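You operate a simulated robot arm through the tools that you are given. There is no shell and no other tool.

Carry out the task below with a simulated robot arm. There is one attempt and no reset: what you move stays moved.

TASK
Swap the grey roller in the jig for the blue one.
Fine: the grey roller goes on the scrap rest; the clamp ends shut on the new roller.

Only the result counts: the job must be done as asked and must still hold three seconds after the hand-in. Knocking over, shifting, dropping, spilling or breaking anything else fails it.

THE ROBOT
A 6-joint arm with a two-finger gripper, fixed in place. Base frame: the origin is on the floor under the middle of its stand, x ahead of it, y to its left, z up; the work surface is at about z = 0.85. Lengths are in m, angles in rad, forces in N, time in s.
It reaches about 1.298 m from its shoulder. Its first joint turns from -2.601 to 2.601 rad. Payload 1.57 kg.
The tool frame sits at the grasp point between the pads (the TCP): z along the fingers, y along the line on which they close. The tips reach 0.021 m beyond it. The gripper opens to 0.07 m; its body begins 0.05 m behind the TCP.
Orientation is told as [roll, pitch, yaw] about the base's x, y, z axes, in that order, counted from this pose: with the fingers straight down and closing along the base's y, the tool's x points along the base's -x, its y along +y and its z along -z.

THE INTERFACE
- The arm moves only by the tool nudge_tool. Its argument "steps" is a list of rows, each a list of 6 numbers: the shift along the base's x, y, z in units of 30 mm (1.0 is 30 mm), then the turn, a rotation vector about the base's x, y, z in units of 8 degrees (1.0 is 8 degrees). In form: [[dx, dy, dz, wx, wy, wz], ...]. A call has 1 to 20 rows; each row shifts and turns the commanded pose from where the row before left it. "grip" is the opening, from 0 (shut) to 1 (fully open), set as the call begins (left out, the last holds). A call with a number of a shift or a turn outside -1 to 1 is refused whole. Rows are played at 5 a second. More than 0.05 m and 0.15 rad between two rows, or a gripper value outside its range, and nothing of the call is played. A pose out of reach is approached as far as the arm can. The call stops where the force on the tool passes 40 N (or 10 N more than at its start, if that is more) or the arm is blocked; 0.2 s more then pass. Each finger travels about 0.1037 m/s and halts on what it meets, pressing with about 26 N; the grip force reading is that of the motor and also rises with nothing between the fingers. The clock runs only during rows and for 0.2 s after the last one: add rows that do not move to give the fingers time. The reply holds the time, the measured pose of the TCP, the force on the tool along the base axes, the opening and the grip force, in the units named above and with some noise, with the torque about the TCP (base axes, N m) and any sound that the robot's microphone picked up, and new pictures: "pictures" is both (left out), scene, wrist or none.
- Cameras (640 x 400 px; columns grow to the right, rows downward): "scene" is fixed at [0.4017, 0.65, 1.431]; the picture's right is [-0.90, -0.44, 0.00], its down [-0.19, 0.40, -0.90] and it looks along [0.39, -0.81, -0.44] (base axes); focal length 310 px, centre (320, 200). "wrist" rides on the gripper at [0.079, 0.004, -0.081] in the tool frame; the picture's right is [-0.05, 1.00, 0.00], its down [-0.67, -0.04, -0.74] and it looks along [-0.74, -0.04, 0.67] (tool axes); focal length 256 px, centre (320, 200). There is no depth. A picture from a camera that has moved, and an enlarged one, comes with that camera's place and axes in the base frame and with its lens.
- raise_lower(by): slides the trunk up (or, below 0, down) by that many m; the arm rides with it, the base frame stays. It gives what a move gives, with no picture.
- enlarge(camera, box): a new picture of the part [left, top, right, bottom] of that camera's present view, enlarged. The clock stands still meanwhile.
- close_job(): hands the job in; it is judged then, once.

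Places have to be worked out from the pictures, the camera data and where the tool is seen. Open the gripper and draw the arm clear of the work before you hand the job in, unless the task says otherwise.

The tools are called after "Emit:" as a command line: name --pt "numbers of a row" for each row, then --argument value for the rest, lists and objects as JSON in quotes. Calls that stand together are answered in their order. nudge_tool: Moves the arm, as the interface text tells. Its arguments: {"type":"object","properties":{"steps":{"type":"array","items":{"type":"array","items":{"type":"number"}}},"grip":{"type":"number"},"pictures":{"type":"string","enum":["both","scene","wrist","none"]}},"required":["steps"]} The other tools are called the same way: raise_lower (by) moves the trunk up or down; enlarge (camera, box) takes an enlarged picture of a part of a camera's view; close_job () hands the job in.

At the start:

```text
time: 0.0
tool_pos: [0.9289, 0.0951, 1.1897]
orientation: [0.002, 0.0, 0.0]
ft_force: [-0.7, -0.5, 0.3]
torque: [0.03, -0.04, -0.01]
grip_width: 0.07
gripper_force: 0.0
trunk travel left (down, up): [-0.871, 0.099]
```

scene: 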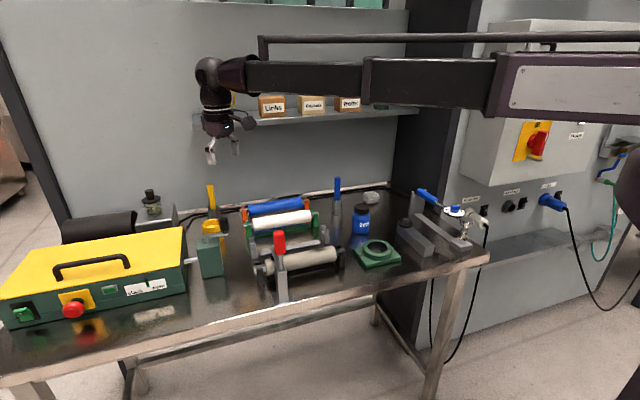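
wrist: 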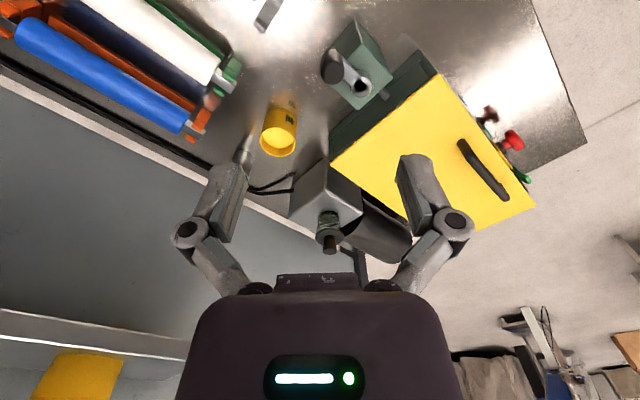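

I'll start by looking closely at the work area: the jig with the grey roller, the rests with blue/white rollers, and the clamp (red handle).

Emit:
enlarge --camera "scene" --box '[190, 170, 350, 310]'

Emit:
enlarge --camera "scene" --box '[330, 170, 500, 290]'

Emit:
enlarge --camera "wrist" --box '[0, 0, 400, 250]'

```text
2.86 times, centred on (270, 240) of scene
camera zoom: at [0.4017, 0.65, 1.431], right [-0.9, -0.44, 0.0], down [-0.19, 0.4, -0.9], along [0.39, -0.81, -0.44], focal length 885 px, centre (463, 86)
```

zoom: 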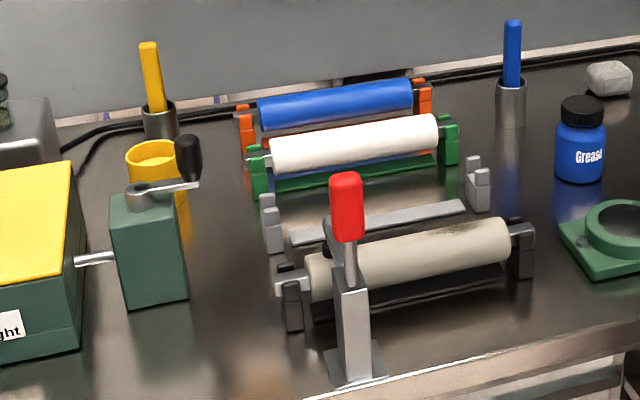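

```text
3.33 times, centred on (415, 230) of scene
camera zoom: at [0.4017, 0.65, 1.431], right [-0.9, -0.44, 0.0], down [-0.19, 0.4, -0.9], along [0.39, -0.81, -0.44], focal length 1033 px, centre (3, 100)
```

zoom: 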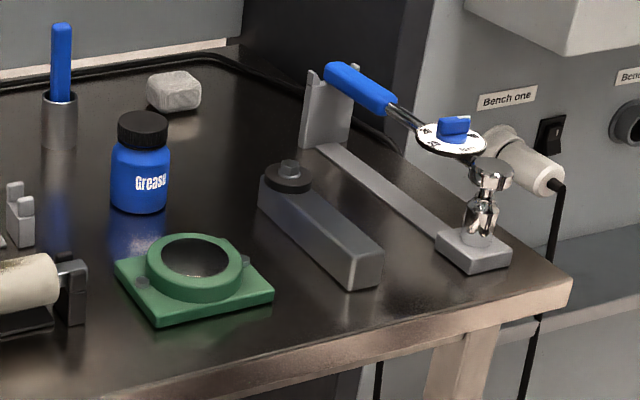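

```text
1.60 times, centred on (200, 125) of wrist
camera zoom: at [0.8507, 0.0996, 1.2712], right [0.05, 1.0, 0.0], down [0.67, -0.04, 0.74], along [0.74, -0.04, -0.67], focal length 410 px, centre (512, 320)
```

zoom: 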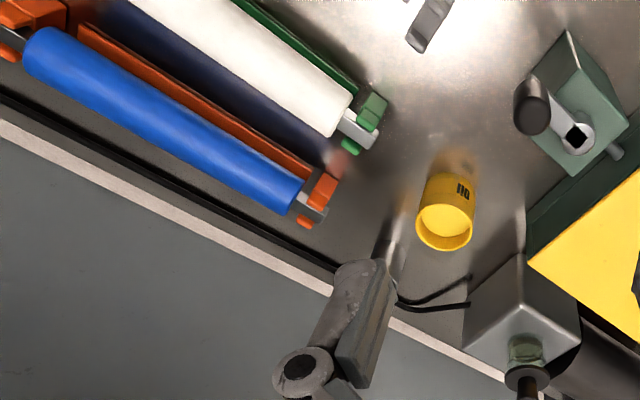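

I'll look at the labels and the clamp in more detail before moving.

Emit:
enlarge --camera "scene" --box '[0, 220, 240, 340]'

Emit:
enlarge --camera "scene" --box '[245, 220, 350, 310]'

Emit:
enlarge --camera "scene" --box '[240, 185, 320, 245]'

Emit:
enlarge --camera "scene" --box '[120, 180, 250, 290]'

```text
2.67 times, centred on (120, 280) of scene
camera zoom: at [0.4017, 0.65, 1.431], right [-0.9, -0.44, 0.0], down [-0.19, 0.4, -0.9], along [0.39, -0.81, -0.44], focal length 826 px, centre (853, -13)
```

zoom: 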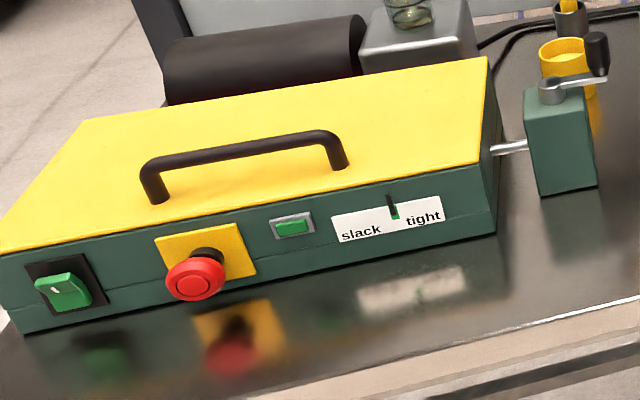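

```text
4.44 times, centred on (298, 265) of scene
camera zoom: at [0.4017, 0.65, 1.431], right [-0.9, -0.44, 0.0], down [-0.19, 0.4, -0.9], along [0.39, -0.81, -0.44], focal length 1377 px, centre (420, -89)
```

zoom: 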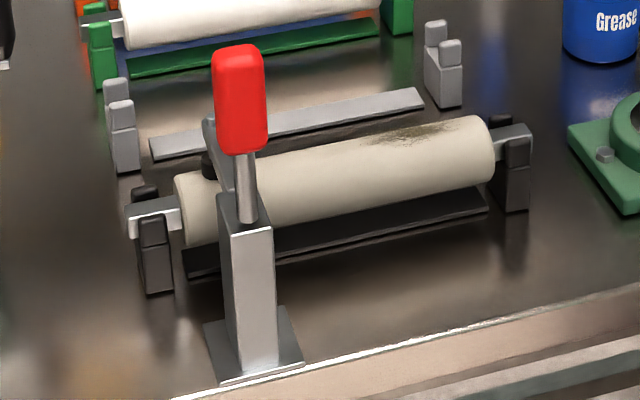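

```text
6.67 times, centred on (280, 215) of scene
camera zoom: at [0.4017, 0.65, 1.431], right [-0.9, -0.44, 0.0], down [-0.19, 0.4, -0.9], along [0.39, -0.81, -0.44], focal length 2065 px, centre (587, 100)
```

zoom: 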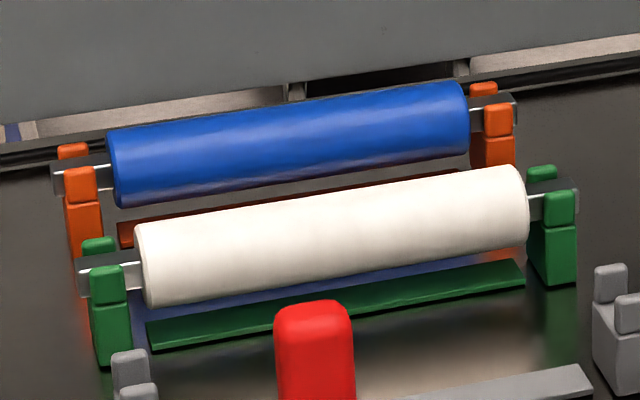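

```text
3.64 times, centred on (185, 235) of scene
camera zoom: at [0.4017, 0.65, 1.431], right [-0.9, -0.44, 0.0], down [-0.19, 0.4, -0.9], along [0.39, -0.81, -0.44], focal length 1127 px, centre (811, 73)
```

zoom: 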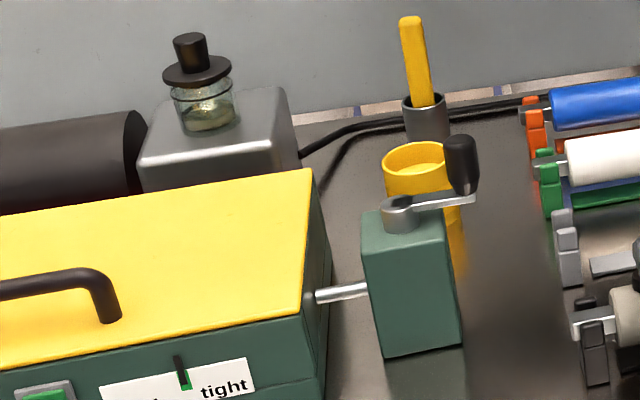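

The grey roller sits in the black jig, the clamp (red handle) is in front of its far-left end with its black tip on the roller, the empty grey rest looks like the scrap rest, and blue is on the orange rest next to the wall. I estimate the rollers run along about 45° (+x+y). I'll draw the tool back to get a wrist view of the jig and clamp.

Emit:
nudge_tool --pt "-1 0 0.2 0 0 0" --pt "-1 0 0.2 0 0 0" --pt "-1 0 0.2 0 0 0" --pt "-1 0 0.2 0 0 0" --pt "-1 0 0.2 0 0 0" --pt "-1 0 0.2 0 0 0" --pt "-1 0 0 0 0 0" --pt "-1 0 0 0 0 0" --pt "-1 0 0 0 0 0" --pt "-1 0 0 0 0 0" --pt "-1 0 0 0 0 0" --pt "0 0 0 0 0 0" --pictures "both"

```text
time: 2.6
tool_pos: [0.597, 0.0945, 1.1892]
orientation: [0.0, 0.0, -0.001]
ft_force: [-0.7, -0.5, -0.6]
torque: [0.01, -0.02, -0.01]
grip_width: 0.0702
gripper_force: 0.0
out of reach, approached as far as the arm can: row 1, 2, 3, 4, 5, 6
trunk travel left (down, up): [-0.871, 0.099]
camera wrist: at [0.5184, 0.0996, 1.271], right [0.05, 1.0, 0.0], down [0.67, -0.04, 0.74], along [0.74, -0.04, -0.67], focal length 256 px, centre (320, 200)
```

scene: 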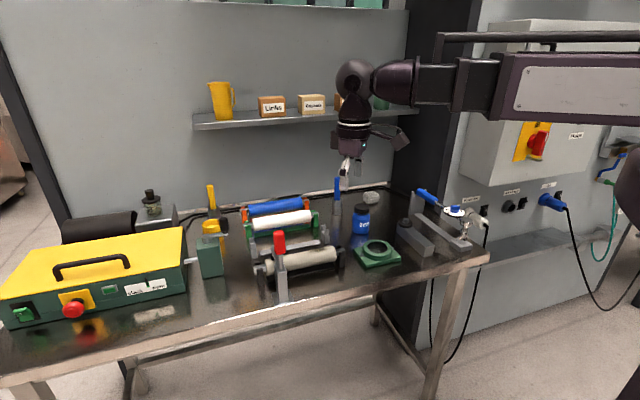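
wrist: 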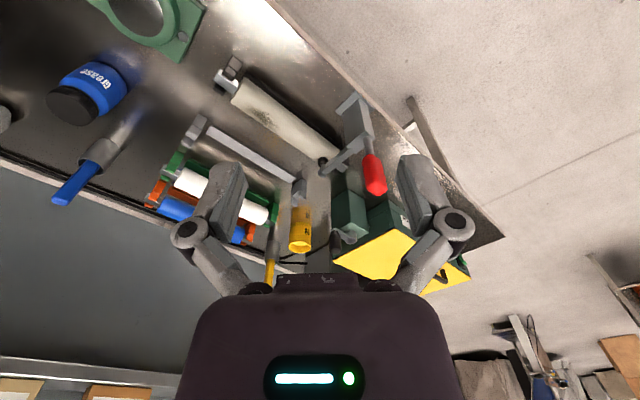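

The boom is horizontal and slides in and out. I'll zoom in on the clamp and jig in this wrist view.

Emit:
enlarge --camera "wrist" --box '[200, 40, 420, 210]'

Emit:
enlarge --camera "wrist" --box '[130, 110, 330, 260]'

Emit:
enlarge --camera "scene" --box '[190, 60, 420, 210]'

```text
2.35 times, centred on (310, 125) of wrist
camera zoom: at [0.5184, 0.0996, 1.271], right [0.05, 1.0, 0.0], down [0.67, -0.04, 0.74], along [0.74, -0.04, -0.67], focal length 602 px, centre (344, 376)
```

zoom: 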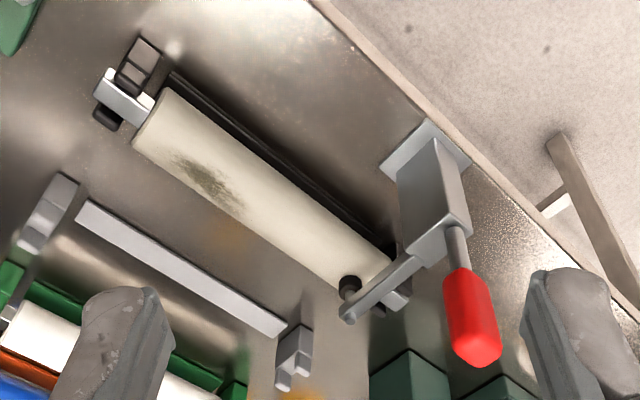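

```text
2.67 times, centred on (230, 185) of wrist
camera zoom: at [0.5184, 0.0996, 1.271], right [0.05, 1.0, 0.0], down [0.67, -0.04, 0.74], along [0.74, -0.04, -0.67], focal length 683 px, centre (560, 240)
```

zoom: 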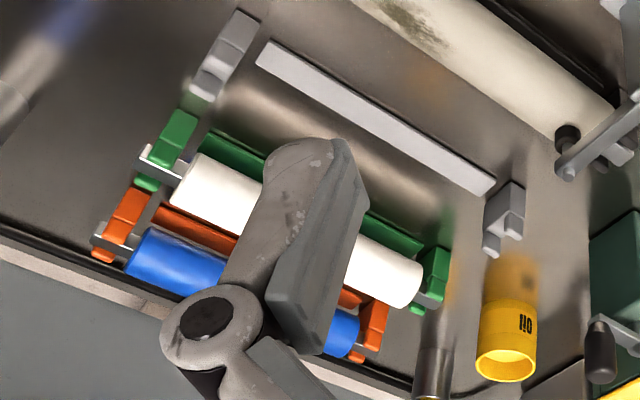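

```text
2.67 times, centred on (305, 135) of scene
camera zoom: at [0.4017, 0.65, 1.431], right [-0.9, -0.44, 0.0], down [-0.19, 0.4, -0.9], along [0.39, -0.81, -0.44], focal length 826 px, centre (360, 373)
```

zoom: 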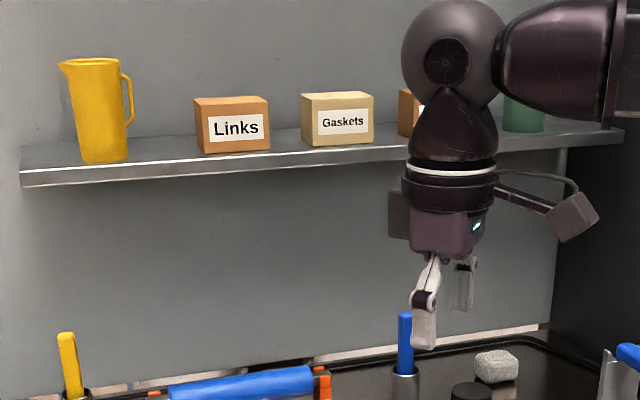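

The clamp post stands in front of the roller with hinge axis parallel to the roller; handle upright around (0.737, 0.158), red part z≈1.00–1.065; the arm's black pad presses on the roller's far end. I'll turn the tool to yaw −45° (closing along the roller axis) and move sideways to look at the clamp from the front.

Emit:
nudge_tool --pt "0 1 0 0 0 -0.8" --pt "0 1 0 0 0 -0.8" --pt "0 1 0 0 0 -0.8" --pt "0 1 0 0 0 -0.8" --pt "0 1 0 0 0 -0.8" --pt "0 1 0 0 0 -0.8" --pt "0 1 0 0 0 -0.825" --pt "0 0 0 0 0 0" --pictures "both"

```text
time: 4.4
tool_pos: [0.6007, 0.3042, 1.1904]
orientation: [0.0, -0.001, -0.786]
ft_force: [-0.2, -0.1, 0.9]
torque: [0.0, -0.02, 0.0]
grip_width: 0.0701
gripper_force: 0.0
trunk travel left (down, up): [-0.871, 0.099]
camera wrist: at [0.5478, 0.3635, 1.2714], right [0.74, 0.67, 0.0], down [0.45, -0.5, 0.74], along [0.5, -0.55, -0.67], focal length 256 px, centre (320, 200)
```

scene: 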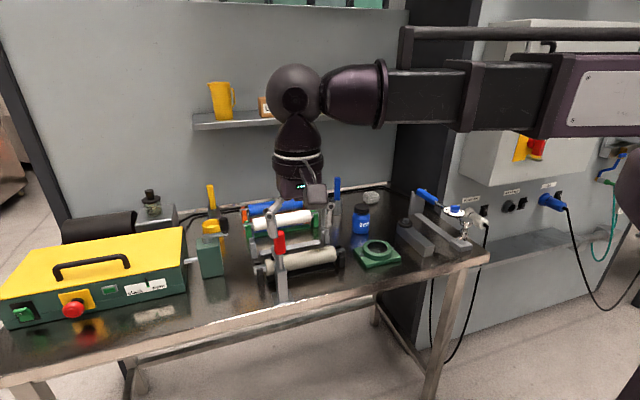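
wrist: 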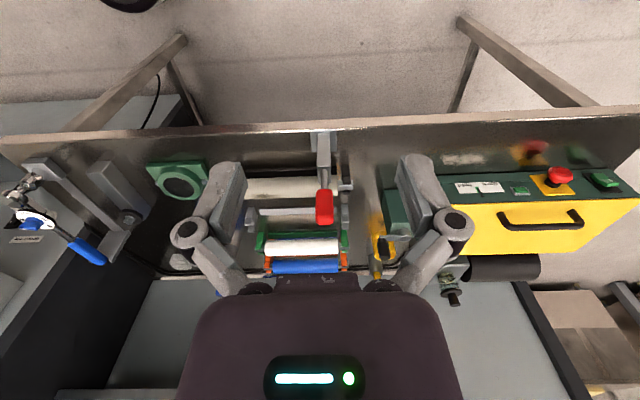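

Emit:
enlarge --camera "wrist" --box '[230, 120, 390, 290]'

Emit:
enlarge --camera "wrist" --box '[280, 125, 370, 235]'

```text
2.35 times, centred on (310, 205) of wrist
camera zoom: at [0.5478, 0.3635, 1.2714], right [0.74, 0.67, 0.0], down [0.45, -0.5, 0.74], along [0.5, -0.55, -0.67], focal length 602 px, centre (344, 188)
```

zoom: 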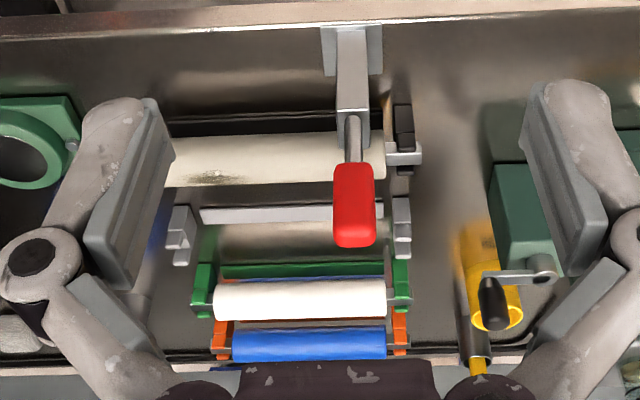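

```text
3.64 times, centred on (325, 180) of wrist
camera zoom: at [0.5478, 0.3635, 1.2714], right [0.74, 0.67, 0.0], down [0.45, -0.5, 0.74], along [0.5, -0.55, -0.67], focal length 931 px, centre (302, 273)
```

zoom: 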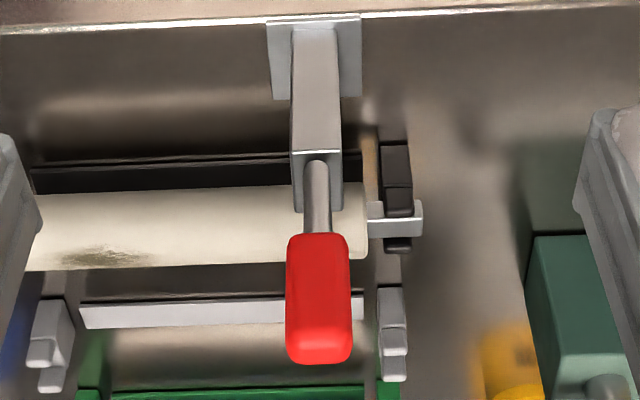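

The frontal view confirms all rests lie at about 45°, and triangulating the handle from three views puts it at about (0.748, 0.154), red from z≈0.995 to 1.053. I'll move above the handle and check alignment before descending.

Emit:
nudge_tool --pt "1 -1 0 0 0 0" --pt "1 -1 0 0 0 0" --pt "1 -1 0 0 0 0" --pt "1 -1 0 0 0 0" --pt "0.91 -1 -0.5 0 0 0" --pt "0 0 -0.8 0 0 0" --pt "0 0 0 0 0 0" --pictures "both"

```text
time: 6.0
tool_pos: [0.7467, 0.1541, 1.1899]
orientation: [0.0, 0.0, -0.785]
ft_force: [-0.2, 0.6, -0.4]
torque: [0.01, 0.03, -0.02]
grip_width: 0.0701
gripper_force: 0.1
out of reach, approached as far as the arm can: row 5, 6
trunk travel left (down, up): [-0.871, 0.099]
camera wrist: at [0.6931, 0.2142, 1.2711], right [0.74, 0.67, 0.0], down [0.45, -0.5, 0.74], along [0.5, -0.55, -0.67], focal length 256 px, centre (320, 200)
```

scene: 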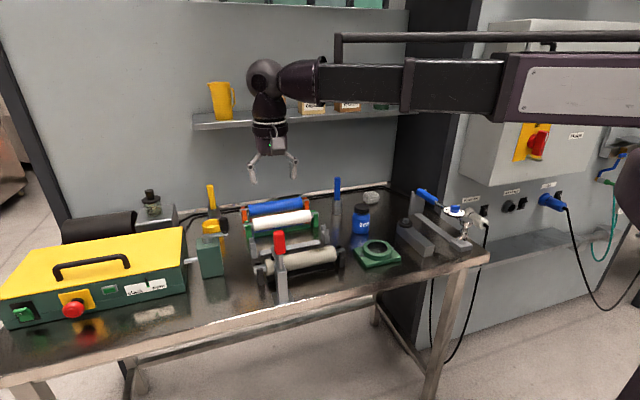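
wrist: 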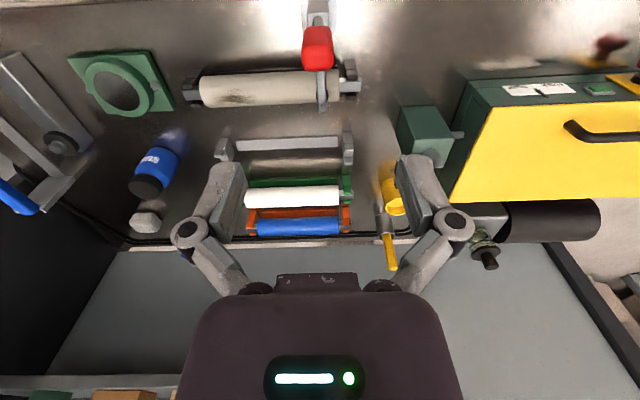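

Both up and down shifts are out of reach for the arm itself, so height is only set with the trunk. The handle's top projects where a point 0.137 m under the TCP should (318, 65), so I'm aligned; I'll lower the trunk partly and look again.

Emit:
raise_lower --by -0.09

Emit:
nudge_tool --pt "0 0 0 0 0 0" --pictures "both"

```text
time: 7.2
tool_pos: [0.7454, 0.154, 1.1003]
orientation: [0.0, 0.0, -0.787]
ft_force: [0.2, 0.8, 0.1]
torque: [0.02, -0.01, -0.02]
grip_width: 0.0704
gripper_force: 0.1
trunk travel left (down, up): [-0.781, 0.189]
```

```text
time: 7.7
tool_pos: [0.7453, 0.1555, 1.0991]
orientation: [-0.002, 0.0, -0.786]
ft_force: [0.0, 0.3, 0.4]
torque: [-0.01, 0.0, 0.02]
grip_width: 0.0702
gripper_force: 0.1
trunk travel left (down, up): [-0.781, 0.189]
camera wrist: at [0.6927, 0.2146, 1.1813], right [0.74, 0.67, 0.0], down [0.45, -0.5, 0.74], along [0.5, -0.55, -0.67], focal length 256 px, centre (320, 200)
```

scene: 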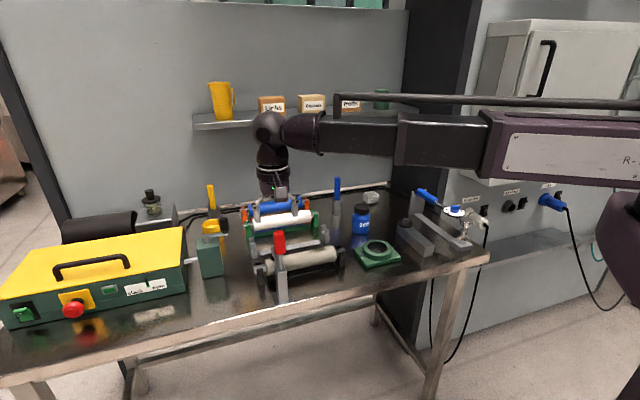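
wrist: 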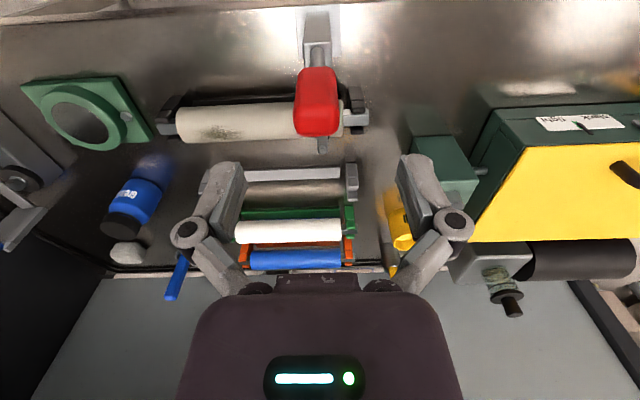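

The handle is centred between the fingers (red top near column 316). I'll lower 0.07 m so the pads straddle the red grip.

Emit:
raise_lower --by -0.07

Emit:
nudge_tool --pt "0 0 0 0 0 0" --pictures "both"

```text
time: 8.7
tool_pos: [0.745, 0.1546, 1.0295]
orientation: [0.0, 0.001, -0.785]
ft_force: [0.7, -0.2, -0.1]
torque: [-0.02, -0.01, 0.01]
grip_width: 0.0698
gripper_force: 0.0
trunk travel left (down, up): [-0.711, 0.259]
```

```text
time: 9.1
tool_pos: [0.746, 0.1559, 1.0297]
orientation: [0.001, -0.001, -0.787]
ft_force: [-1.0, -0.1, 0.2]
torque: [-0.03, 0.02, 0.03]
grip_width: 0.0699
gripper_force: 0.1
trunk travel left (down, up): [-0.711, 0.259]
camera wrist: at [0.6927, 0.2146, 1.1113], right [0.74, 0.67, 0.0], down [0.45, -0.5, 0.74], along [0.5, -0.55, -0.67], focal length 256 px, centre (320, 200)
```

scene: 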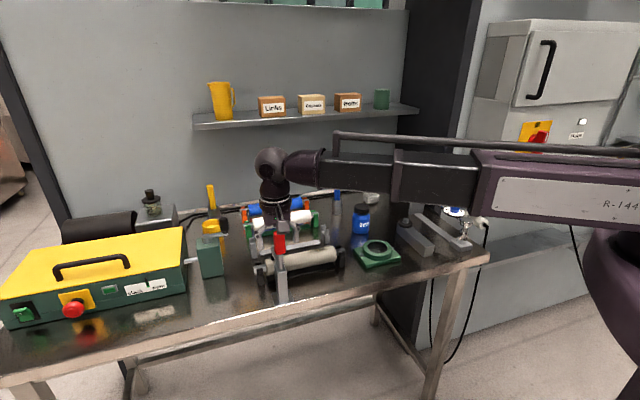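
wrist: 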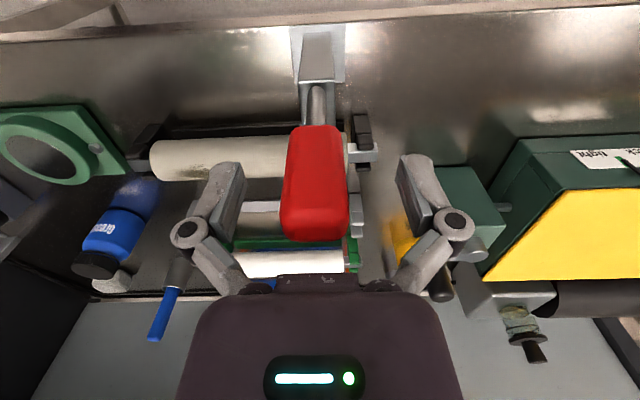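

The handle stands centred between the pads at TCP height. I'll close on it and let the fingers settle.

Emit:
nudge_tool --pt "0 0 0 0 0 0" --pt "0 0 0 0 0 0" --pt "0 0 0 0 0 0" --pt "0 0 0 0 0 0" --grip 0 --pictures "wrist"

```text
time: 10.1
tool_pos: [0.7448, 0.1548, 1.0308]
orientation: [-0.001, 0.0, -0.784]
ft_force: [-6.6, -8.4, 6.8]
torque: [-0.39, 0.16, 0.04]
grip_width: 0.0258
gripper_force: 32.3
trunk travel left (down, up): [-0.711, 0.259]
camera wrist: at [0.6914, 0.2134, 1.1122], right [0.74, 0.67, 0.0], down [0.45, -0.5, 0.75], along [0.5, -0.55, -0.67], focal length 256 px, centre (320, 200)
```

wrist: 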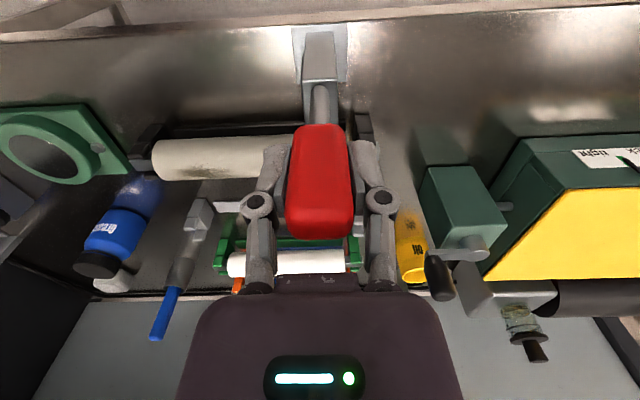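

Gripped at 25.8 mm with a sideways load of ~10 N, meaning the handle sits ~2 mm to the near side. I'll shift to relieve that and then test a small pull toward the front (−x, +y), the expected opening direction.

Emit:
nudge_tool --pt "-0.05 -0.05 0 0 0 0" --pt "-0.12 0.12 0 0 0 0" --pt "-0.12 0.12 0 0 0 0" --pt "0 0 0 0 0 0" --pictures "wrist"

```text
time: 11.1
tool_pos: [0.7375, 0.1595, 1.0301]
orientation: [0.001, 0.001, -0.785]
ft_force: [20.0, -4.0, 14.0]
torque: [-0.62, -0.99, -0.04]
grip_width: 0.0261
gripper_force: 31.7
trunk travel left (down, up): [-0.711, 0.259]
camera wrist: at [0.6853, 0.2191, 1.1108], right [0.74, 0.67, 0.0], down [0.44, -0.5, 0.75], along [0.5, -0.55, -0.67], focal length 256 px, centre (320, 200)
```

wrist: 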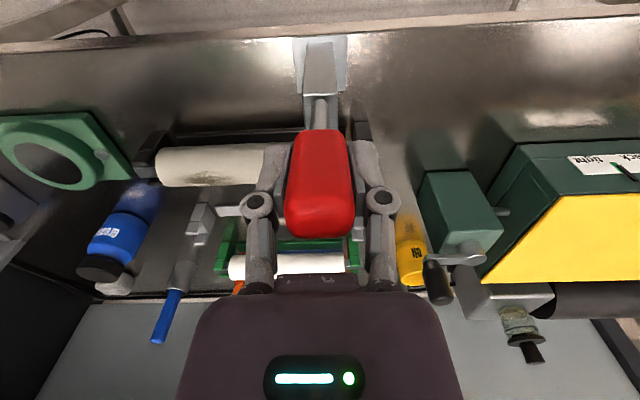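

Pulling 8.5 mm met ~17 N and the handle seems to tip slightly toward the front. I'll continue in small steps, easing the sideways load a little.

Emit:
nudge_tool --pt "-0.1 0.14 0 0 0 0" --pt "-0.1 0.14 0 0 0 0" --pt "0 0 0 0 0 0" --pictures "both"

```text
time: 11.9
tool_pos: [0.7332, 0.1673, 1.0282]
orientation: [-0.005, 0.0, -0.787]
ft_force: [2.8, -25.2, -25.9]
torque: [-0.77, -0.61, 0.03]
grip_width: 0.0258
gripper_force: 31.9
trunk travel left (down, up): [-0.711, 0.259]
camera wrist: at [0.6795, 0.2262, 1.1095], right [0.74, 0.67, -0.01], down [0.45, -0.49, 0.75], along [0.49, -0.56, -0.67], focal length 256 px, centre (320, 200)
```

scene: 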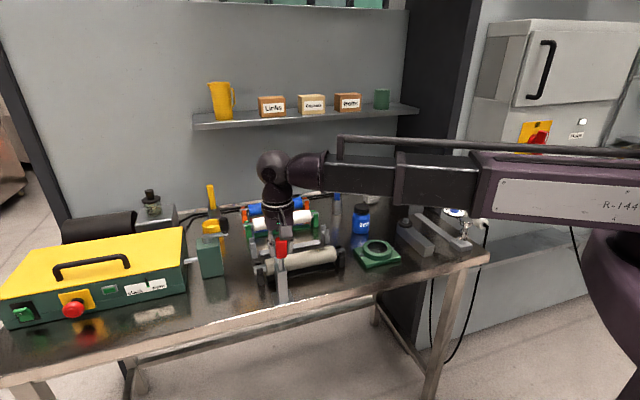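
wrist: 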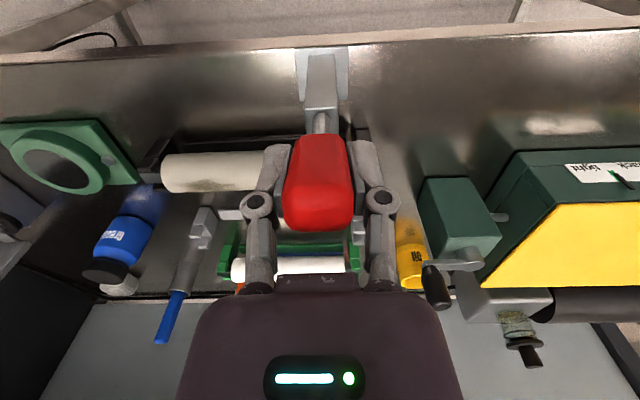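

The handle is now pulling the tool down (Fz −26 N), i.e. it's following an arc down toward the front. I'll lower the trunk slightly to follow it.

Emit:
raise_lower --by -0.003

Emit:
nudge_tool --pt "-0.12 0.12 0 0 0 0" --pt "-0.12 0.12 0 0 0 0" --pt "0 0 0 0 0 0" --pictures "none"

```text
time: 12.4
tool_pos: [0.7285, 0.168, 1.027]
orientation: [0.0, -0.003, -0.783]
ft_force: [1.2, -19.5, 5.8]
torque: [-0.98, -0.53, 0.03]
grip_width: 0.0258
gripper_force: 32.3
trunk travel left (down, up): [-0.708, 0.262]
```

```text
time: 13.2
tool_pos: [0.7251, 0.1742, 1.0266]
orientation: [-0.003, -0.005, -0.784]
ft_force: [2.5, -28.7, -18.4]
torque: [-0.83, -0.71, 0.02]
grip_width: 0.026
gripper_force: 32.3
trunk travel left (down, up): [-0.708, 0.262]
```

Following along: sideways load −18 N, so I'll shift slightly back along the roller axis, lower 3 mm and keep pulling.

Emit:
raise_lower --by -0.003

Emit:
nudge_tool --pt "-0.13 0.06 0 0 0 0" --pt "-0.15 0.1 0 0 0 0" --pt "0 0 0 0 0 0" --pictures "none"

```text
time: 13.8
tool_pos: [0.7218, 0.1757, 1.026]
orientation: [0.001, -0.002, -0.786]
ft_force: [2.0, -16.3, 6.8]
torque: [-0.97, -0.5, 0.01]
grip_width: 0.026
gripper_force: 32.1
trunk travel left (down, up): [-0.705, 0.265]
```

```text
time: 14.6
tool_pos: [0.7181, 0.1802, 1.023]
orientation: [-0.002, -0.002, -0.784]
ft_force: [17.9, -17.1, -13.9]
torque: [-0.84, -0.89, 0.01]
grip_width: 0.026
gripper_force: 31.5
trunk travel left (down, up): [-0.705, 0.265]
```

Sideways load is gone; I'll continue the arc: lower 6 mm, pull another 10 mm.

Emit:
raise_lower --by -0.006

Emit:
nudge_tool --pt "-0.12 0.12 0 0 0 0" --pt "-0.12 0.12 0 0 0 0" --pt "0 0 0 0 0 0" --pictures "both"

```text
time: 15.1
tool_pos: [0.7133, 0.1848, 1.0183]
orientation: [0.002, 0.004, -0.784]
ft_force: [11.3, 9.4, 13.8]
torque: [-0.12, -0.78, -0.15]
grip_width: 0.0261
gripper_force: 32.1
trunk travel left (down, up): [-0.699, 0.271]
```

```text
time: 15.9
tool_pos: [0.7107, 0.1865, 1.0166]
orientation: [0.001, -0.003, -0.787]
ft_force: [24.9, -14.6, -13.4]
torque: [-0.67, -0.98, -0.05]
grip_width: 0.0261
gripper_force: 32.2
trunk travel left (down, up): [-0.699, 0.271]
camera wrist: at [0.6587, 0.2462, 1.0967], right [0.74, 0.67, 0.0], down [0.44, -0.5, 0.75], along [0.5, -0.56, -0.67], focal length 256 px, centre (320, 200)
```

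scene: 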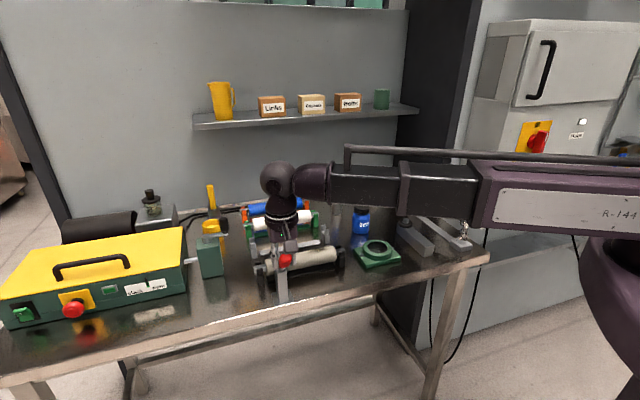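
wrist: 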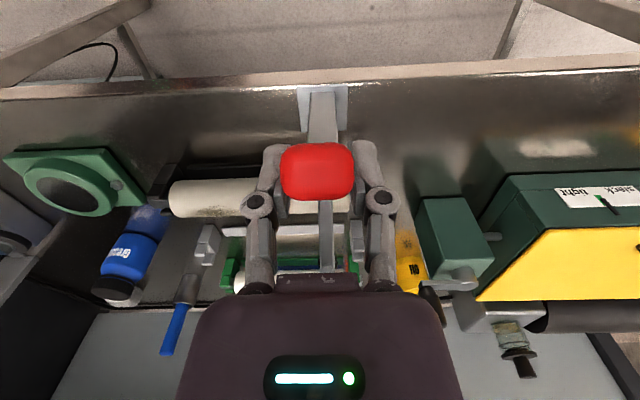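

The handle is now tipped ~45° and the clamp arm is lifting off the roller. I'll continue the arc, now with more downward motion.

Emit:
raise_lower --by -0.008

Emit:
nudge_tool --pt "-0.1 0.1 0 0 0 0" --pt "-0.08 0.08 0 0 0 0" --pt "0 0 0 0 0 0" --pictures "none"

Emit:
raise_lower --by -0.008

Emit:
nudge_tool --pt "-0.08 0.08 0 0 0 0" --pt "-0.06 0.06 0 0 0 0" --pt "0 0 0 0 0 0" --pictures "both"

```text
time: 16.5
tool_pos: [0.7071, 0.1915, 1.0095]
orientation: [0.001, 0.003, -0.782]
ft_force: [10.0, 11.7, 7.5]
torque: [0.22, -0.78, -0.01]
grip_width: 0.0257
gripper_force: 32.5
trunk travel left (down, up): [-0.691, 0.279]
```

```text
time: 17.3
tool_pos: [0.7054, 0.193, 1.0076]
orientation: [0.001, -0.002, -0.787]
ft_force: [26.9, -10.2, -5.2]
torque: [-0.77, -1.06, -0.07]
grip_width: 0.0259
gripper_force: 31.9
trunk travel left (down, up): [-0.691, 0.279]
```

```text
time: 17.9
tool_pos: [0.7017, 0.1966, 1.001]
orientation: [0.002, 0.002, -0.783]
ft_force: [11.2, 11.5, 3.8]
torque: [0.29, -0.78, -0.02]
grip_width: 0.0258
gripper_force: 32.4
trunk travel left (down, up): [-0.683, 0.287]
```

```text
time: 18.7
tool_pos: [0.7005, 0.1968, 1.0011]
orientation: [0.0, -0.003, -0.785]
ft_force: [25.4, -7.3, 0.5]
torque: [-0.75, -0.97, -0.02]
grip_width: 0.026
gripper_force: 32.5
trunk travel left (down, up): [-0.683, 0.287]
camera wrist: at [0.6485, 0.2562, 1.0817], right [0.74, 0.67, 0.0], down [0.44, -0.5, 0.75], along [0.5, -0.56, -0.67], focal length 256 px, centre (320, 200)
```

scene: 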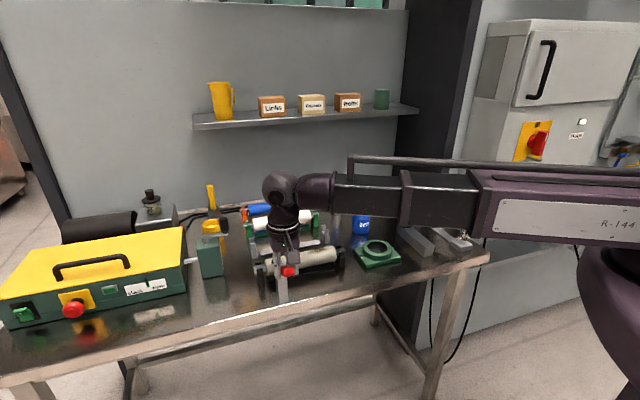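
wrist: 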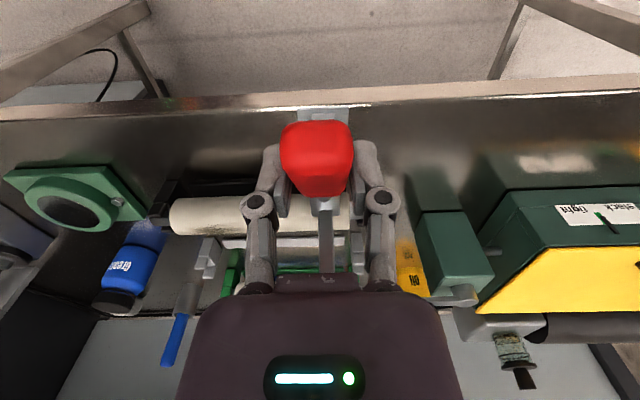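

Readings fit an arc with pivot near z≈0.955 and radius ≈0.077 m; the handle is at about 52°. I'll continue mostly downward now.

Emit:
raise_lower --by -0.008

Emit:
nudge_tool --pt "-0.06 0.06 0 0 0 0" --pt "0 0 0 0 0 0" --pictures "none"

Emit:
raise_lower --by -0.008

Emit:
nudge_tool --pt "-0.05 0.05 0 0 0 0" --pt "0 0 0 0 0 0" --pictures "both"

```text
time: 19.1
tool_pos: [0.6991, 0.1985, 0.9955]
orientation: [0.005, -0.001, -0.786]
ft_force: [2.4, -1.7, 8.8]
torque: [0.42, -0.17, -0.01]
grip_width: 0.0259
gripper_force: 32.0
trunk travel left (down, up): [-0.677, 0.293]
stopped: the force on the tool passed its limit at 45 N (the readings are from after the stop); the commanded pose is now the measured one
```

```text
time: 19.7
tool_pos: [0.6986, 0.199, 0.9955]
orientation: [0.007, -0.004, -0.786]
ft_force: [17.3, -14.9, 16.7]
torque: [-0.41, -0.19, 0.09]
grip_width: 0.026
gripper_force: 32.1
trunk travel left (down, up): [-0.677, 0.293]
```

```text
time: 20.1
tool_pos: [0.6977, 0.2005, 0.9943]
orientation: [0.007, -0.007, -0.783]
ft_force: [1.9, -4.0, 20.6]
torque: [-0.42, -0.03, -0.11]
grip_width: 0.0259
gripper_force: 32.1
trunk travel left (down, up): [-0.674, 0.296]
stopped: the force on the tool passed its limit at 73 N (the readings are from after the stop); the commanded pose is now the measured one
```

```text
time: 20.7
tool_pos: [0.6987, 0.2004, 0.9938]
orientation: [0.009, -0.006, -0.787]
ft_force: [9.6, -17.4, 23.1]
torque: [-0.64, -0.33, 0.03]
grip_width: 0.026
gripper_force: 32.0
trunk travel left (down, up): [-0.674, 0.296]
camera wrist: at [0.6444, 0.2594, 1.0747], right [0.74, 0.67, 0.01], down [0.44, -0.5, 0.75], along [0.5, -0.55, -0.66], focal length 256 px, centre (320, 200)
```

scene: 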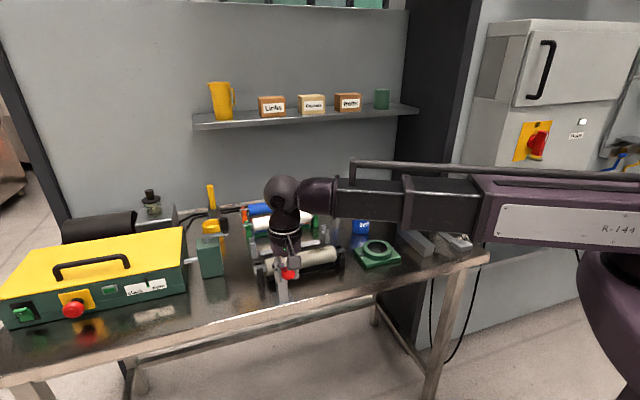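
wrist: 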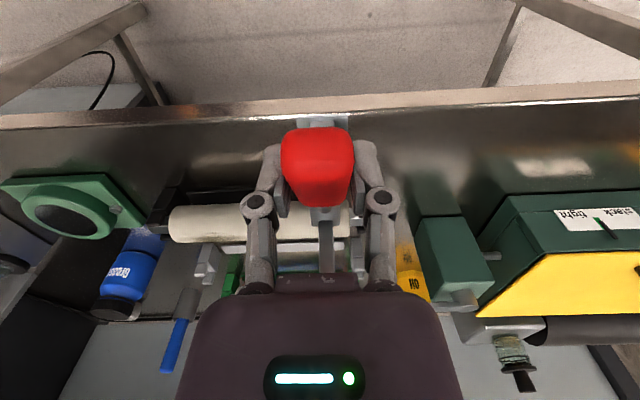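

The downward push was stopped (45 N, then 73 N), so the lever may be at its end stop at roughly 60°. I'll zoom in to check whether it's an end stop or the gripper touching the clamp arm.

Emit:
enlarge --camera "scene" --box '[230, 200, 350, 310]'

Emit:
enlarge --camera "wrist" --box '[240, 90, 400, 290]'

```text
3.64 times, centred on (290, 255) of scene
camera zoom: at [0.4017, 0.65, 1.431], right [-0.9, -0.44, 0.0], down [-0.19, 0.4, -0.9], along [0.39, -0.81, -0.44], focal length 1127 px, centre (429, 0)
```

zoom: 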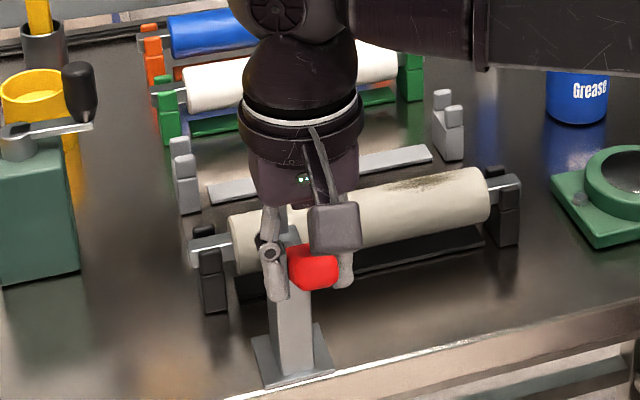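

```text
2.00 times, centred on (320, 190) of wrist
camera zoom: at [0.6444, 0.2594, 1.0747], right [0.74, 0.67, 0.01], down [0.44, -0.5, 0.75], along [0.5, -0.55, -0.66], focal length 512 px, centre (320, 220)
```

zoom: 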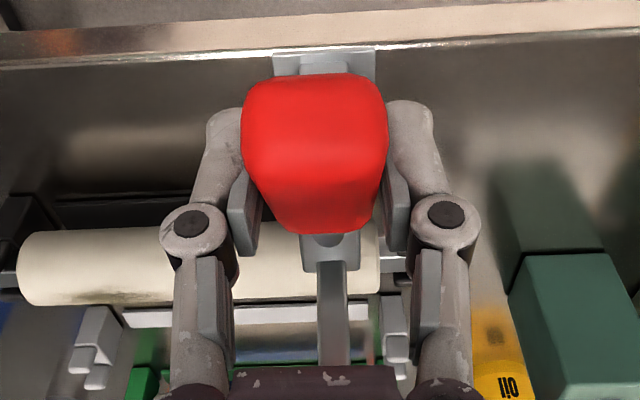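

The tangential load is now ~30 N without motion, versus ~14 N while it was swinging, so this is the end stop (~60° open). I'll open the gripper and see whether the lever stays.

Emit:
nudge_tool --pt "0 0 0 0 0 0" --pt "0 0 0 0 0 0" --pt "0 0 0 0 0 0" --grip 1 --pictures "both"

```text
time: 21.5
tool_pos: [0.6976, 0.2032, 0.9936]
orientation: [0.005, -0.003, -0.786]
ft_force: [0.3, -0.3, -0.1]
torque: [0.01, -0.04, -0.03]
grip_width: 0.07
gripper_force: 0.0
trunk travel left (down, up): [-0.674, 0.296]
camera wrist: at [0.6441, 0.2622, 1.074], right [0.74, 0.67, 0.01], down [0.44, -0.5, 0.75], along [0.5, -0.55, -0.67], focal length 256 px, centre (320, 200)
```

scene: 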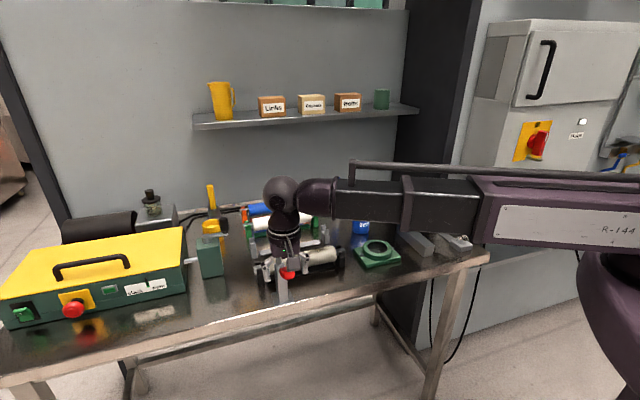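
wrist: 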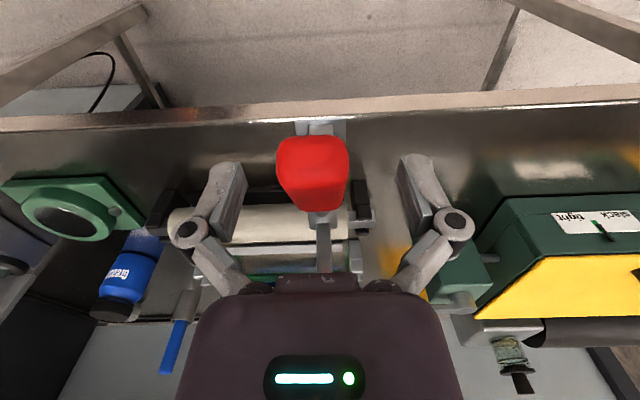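

The lever stayed put after release. I'll raise the trunk clear and look at the clamp.

Emit:
raise_lower --by 0.19

Emit:
nudge_tool --pt "-0.7 0.7 0 0 0 0" --pt "-0.7 0.7 0 0 0 0" --pt "0 0 0 0 0 0" --pictures "both"

Emit:
enlarge --camera "scene" --box '[230, 180, 350, 310]'

Emit:
enlarge --camera "wrist" --box '[230, 100, 400, 290]'

```text
time: 23.6
tool_pos: [0.698, 0.203, 1.184]
orientation: [0.007, -0.002, -0.785]
ft_force: [-0.7, -0.6, -0.3]
torque: [0.02, 0.02, 0.03]
grip_width: 0.0703
gripper_force: 0.1
trunk travel left (down, up): [-0.864, 0.106]
```

```text
time: 24.4
tool_pos: [0.6554, 0.2464, 1.1835]
orientation: [0.008, -0.002, -0.785]
ft_force: [-0.6, 0.0, 0.3]
torque: [0.01, -0.01, 0.02]
grip_width: 0.07
gripper_force: 0.1
trunk travel left (down, up): [-0.864, 0.106]
camera wrist: at [0.6025, 0.3053, 1.264], right [0.74, 0.67, 0.01], down [0.44, -0.5, 0.75], along [0.5, -0.55, -0.67], focal length 256 px, centre (320, 200)
```

scene: 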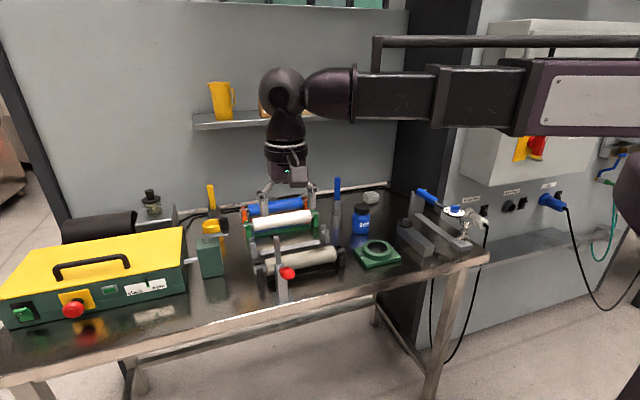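
wrist: 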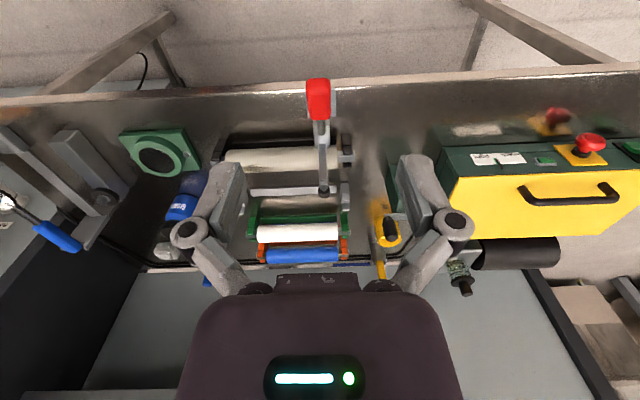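

```text
3.08 times, centred on (290, 245) of scene
camera zoom: at [0.4017, 0.65, 1.431], right [-0.9, -0.44, 0.0], down [-0.19, 0.4, -0.9], along [0.39, -0.81, -0.44], focal length 953 px, centre (412, 62)
```

zoom: 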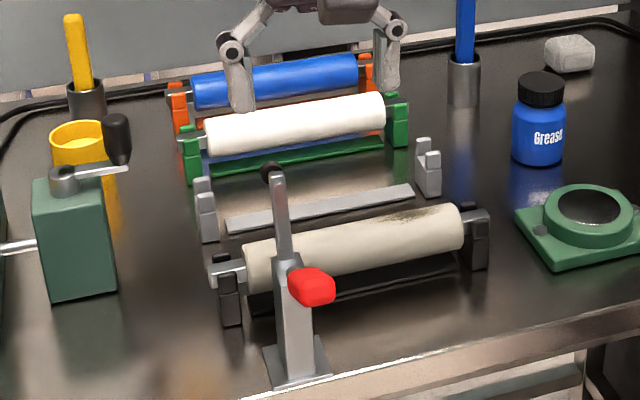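

```text
2.11 times, centred on (315, 195) of wrist
camera zoom: at [0.6025, 0.3053, 1.264], right [0.74, 0.67, 0.01], down [0.44, -0.5, 0.75], along [0.5, -0.55, -0.67], focal length 539 px, centre (330, 210)
```

zoom: 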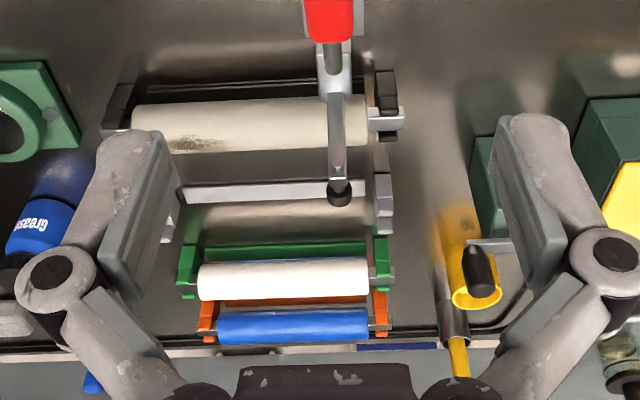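

The clamp is open with its arm raised (pad near z≈1.01 above the front edge of the roller's path), so I must keep the roller low and carry it toward the wall side when lifting it out. Next I'll turn to yaw +45° (closing across the roller, camera on the side away from the clamp) and move above the grey roller's middle.

Emit:
nudge_tool --pt "0.28 -0.593 0 -0.057 0 0.9375" --pt "0.28 -0.593 0 0 0 0.9375" --pt "0.28 -0.593 0 0 0 0.9375" --pt "0.28 -0.593 0 0 0 0.9375" --pt "0.28 -0.593 0 0 0 0.9375" --pt "0.28 -0.593 0 0 0 0.9375" --pt "0.28 -0.593 0 0 0 0.9375" --pt "0.28 -0.593 0 0 0 0.9375" --pt "0.28 -0.593 0 0 0 0.9375" --pt "0.28 -0.593 0 0 0 0.9375" --pt "0.28 -0.593 0 0 0 0.9375" --pt "0.31 -0.593 0 0 0 0.9375" --pt "0 0 0 0 0 0" --pictures "both"

```text
time: 27.2
tool_pos: [0.7571, 0.0291, 1.1836]
orientation: [0.002, -0.006, 0.786]
ft_force: [1.0, 0.3, -0.1]
torque: [-0.01, 0.0, -0.02]
grip_width: 0.0702
gripper_force: 0.0
trunk travel left (down, up): [-0.864, 0.106]
camera wrist: at [0.6979, -0.0241, 1.2637], right [-0.67, 0.74, 0.0], down [0.49, 0.44, 0.75], along [0.56, 0.5, -0.66], focal length 256 px, centre (320, 200)
```

scene: 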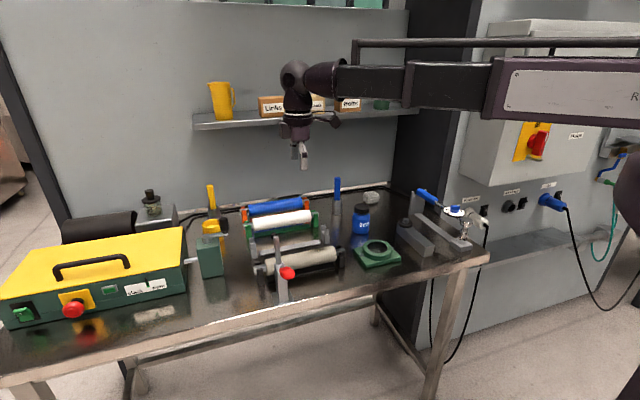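
wrist: 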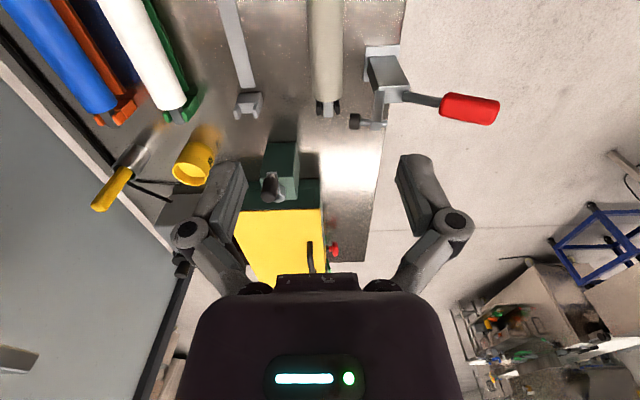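

The roller axis appears nearly vertical in the wrist view at column ~327, i.e. parallel to the tool but ~8 mm off toward the front. Zooming to check ends and height details.

Emit:
enlarge --camera "wrist" --box '[220, 0, 420, 150]'

Emit:
enlarge --camera "wrist" --box '[0, 0, 280, 180]'

```text
2.67 times, centred on (320, 75) of wrist
camera zoom: at [0.6979, -0.0241, 1.2637], right [-0.67, 0.74, 0.0], down [0.49, 0.44, 0.75], along [0.56, 0.5, -0.66], focal length 683 px, centre (320, 533)
```

zoom: 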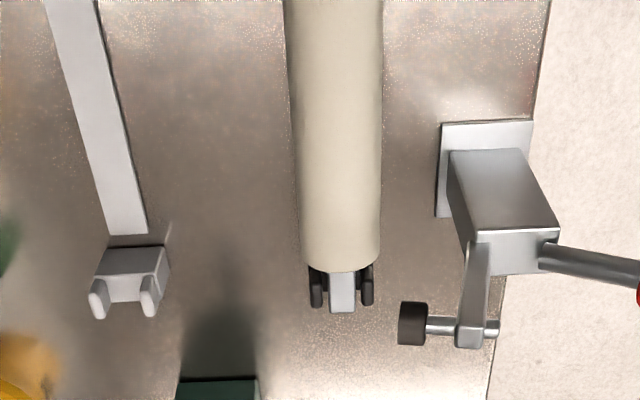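

```text
2.22 times, centred on (140, 90) of wrist
camera zoom: at [0.6979, -0.0241, 1.2637], right [-0.67, 0.74, 0.0], down [0.49, 0.44, 0.75], along [0.56, 0.5, -0.66], focal length 569 px, centre (720, 444)
```

zoom: 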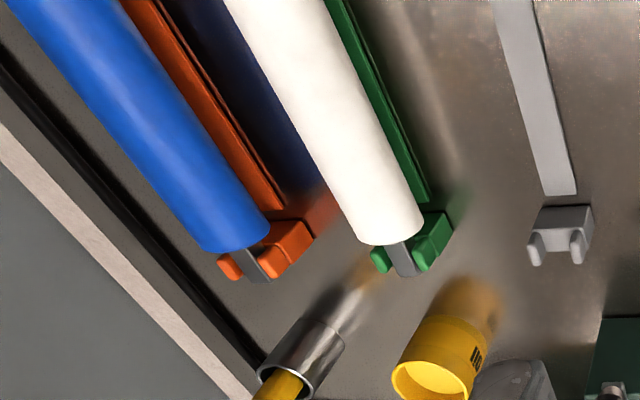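

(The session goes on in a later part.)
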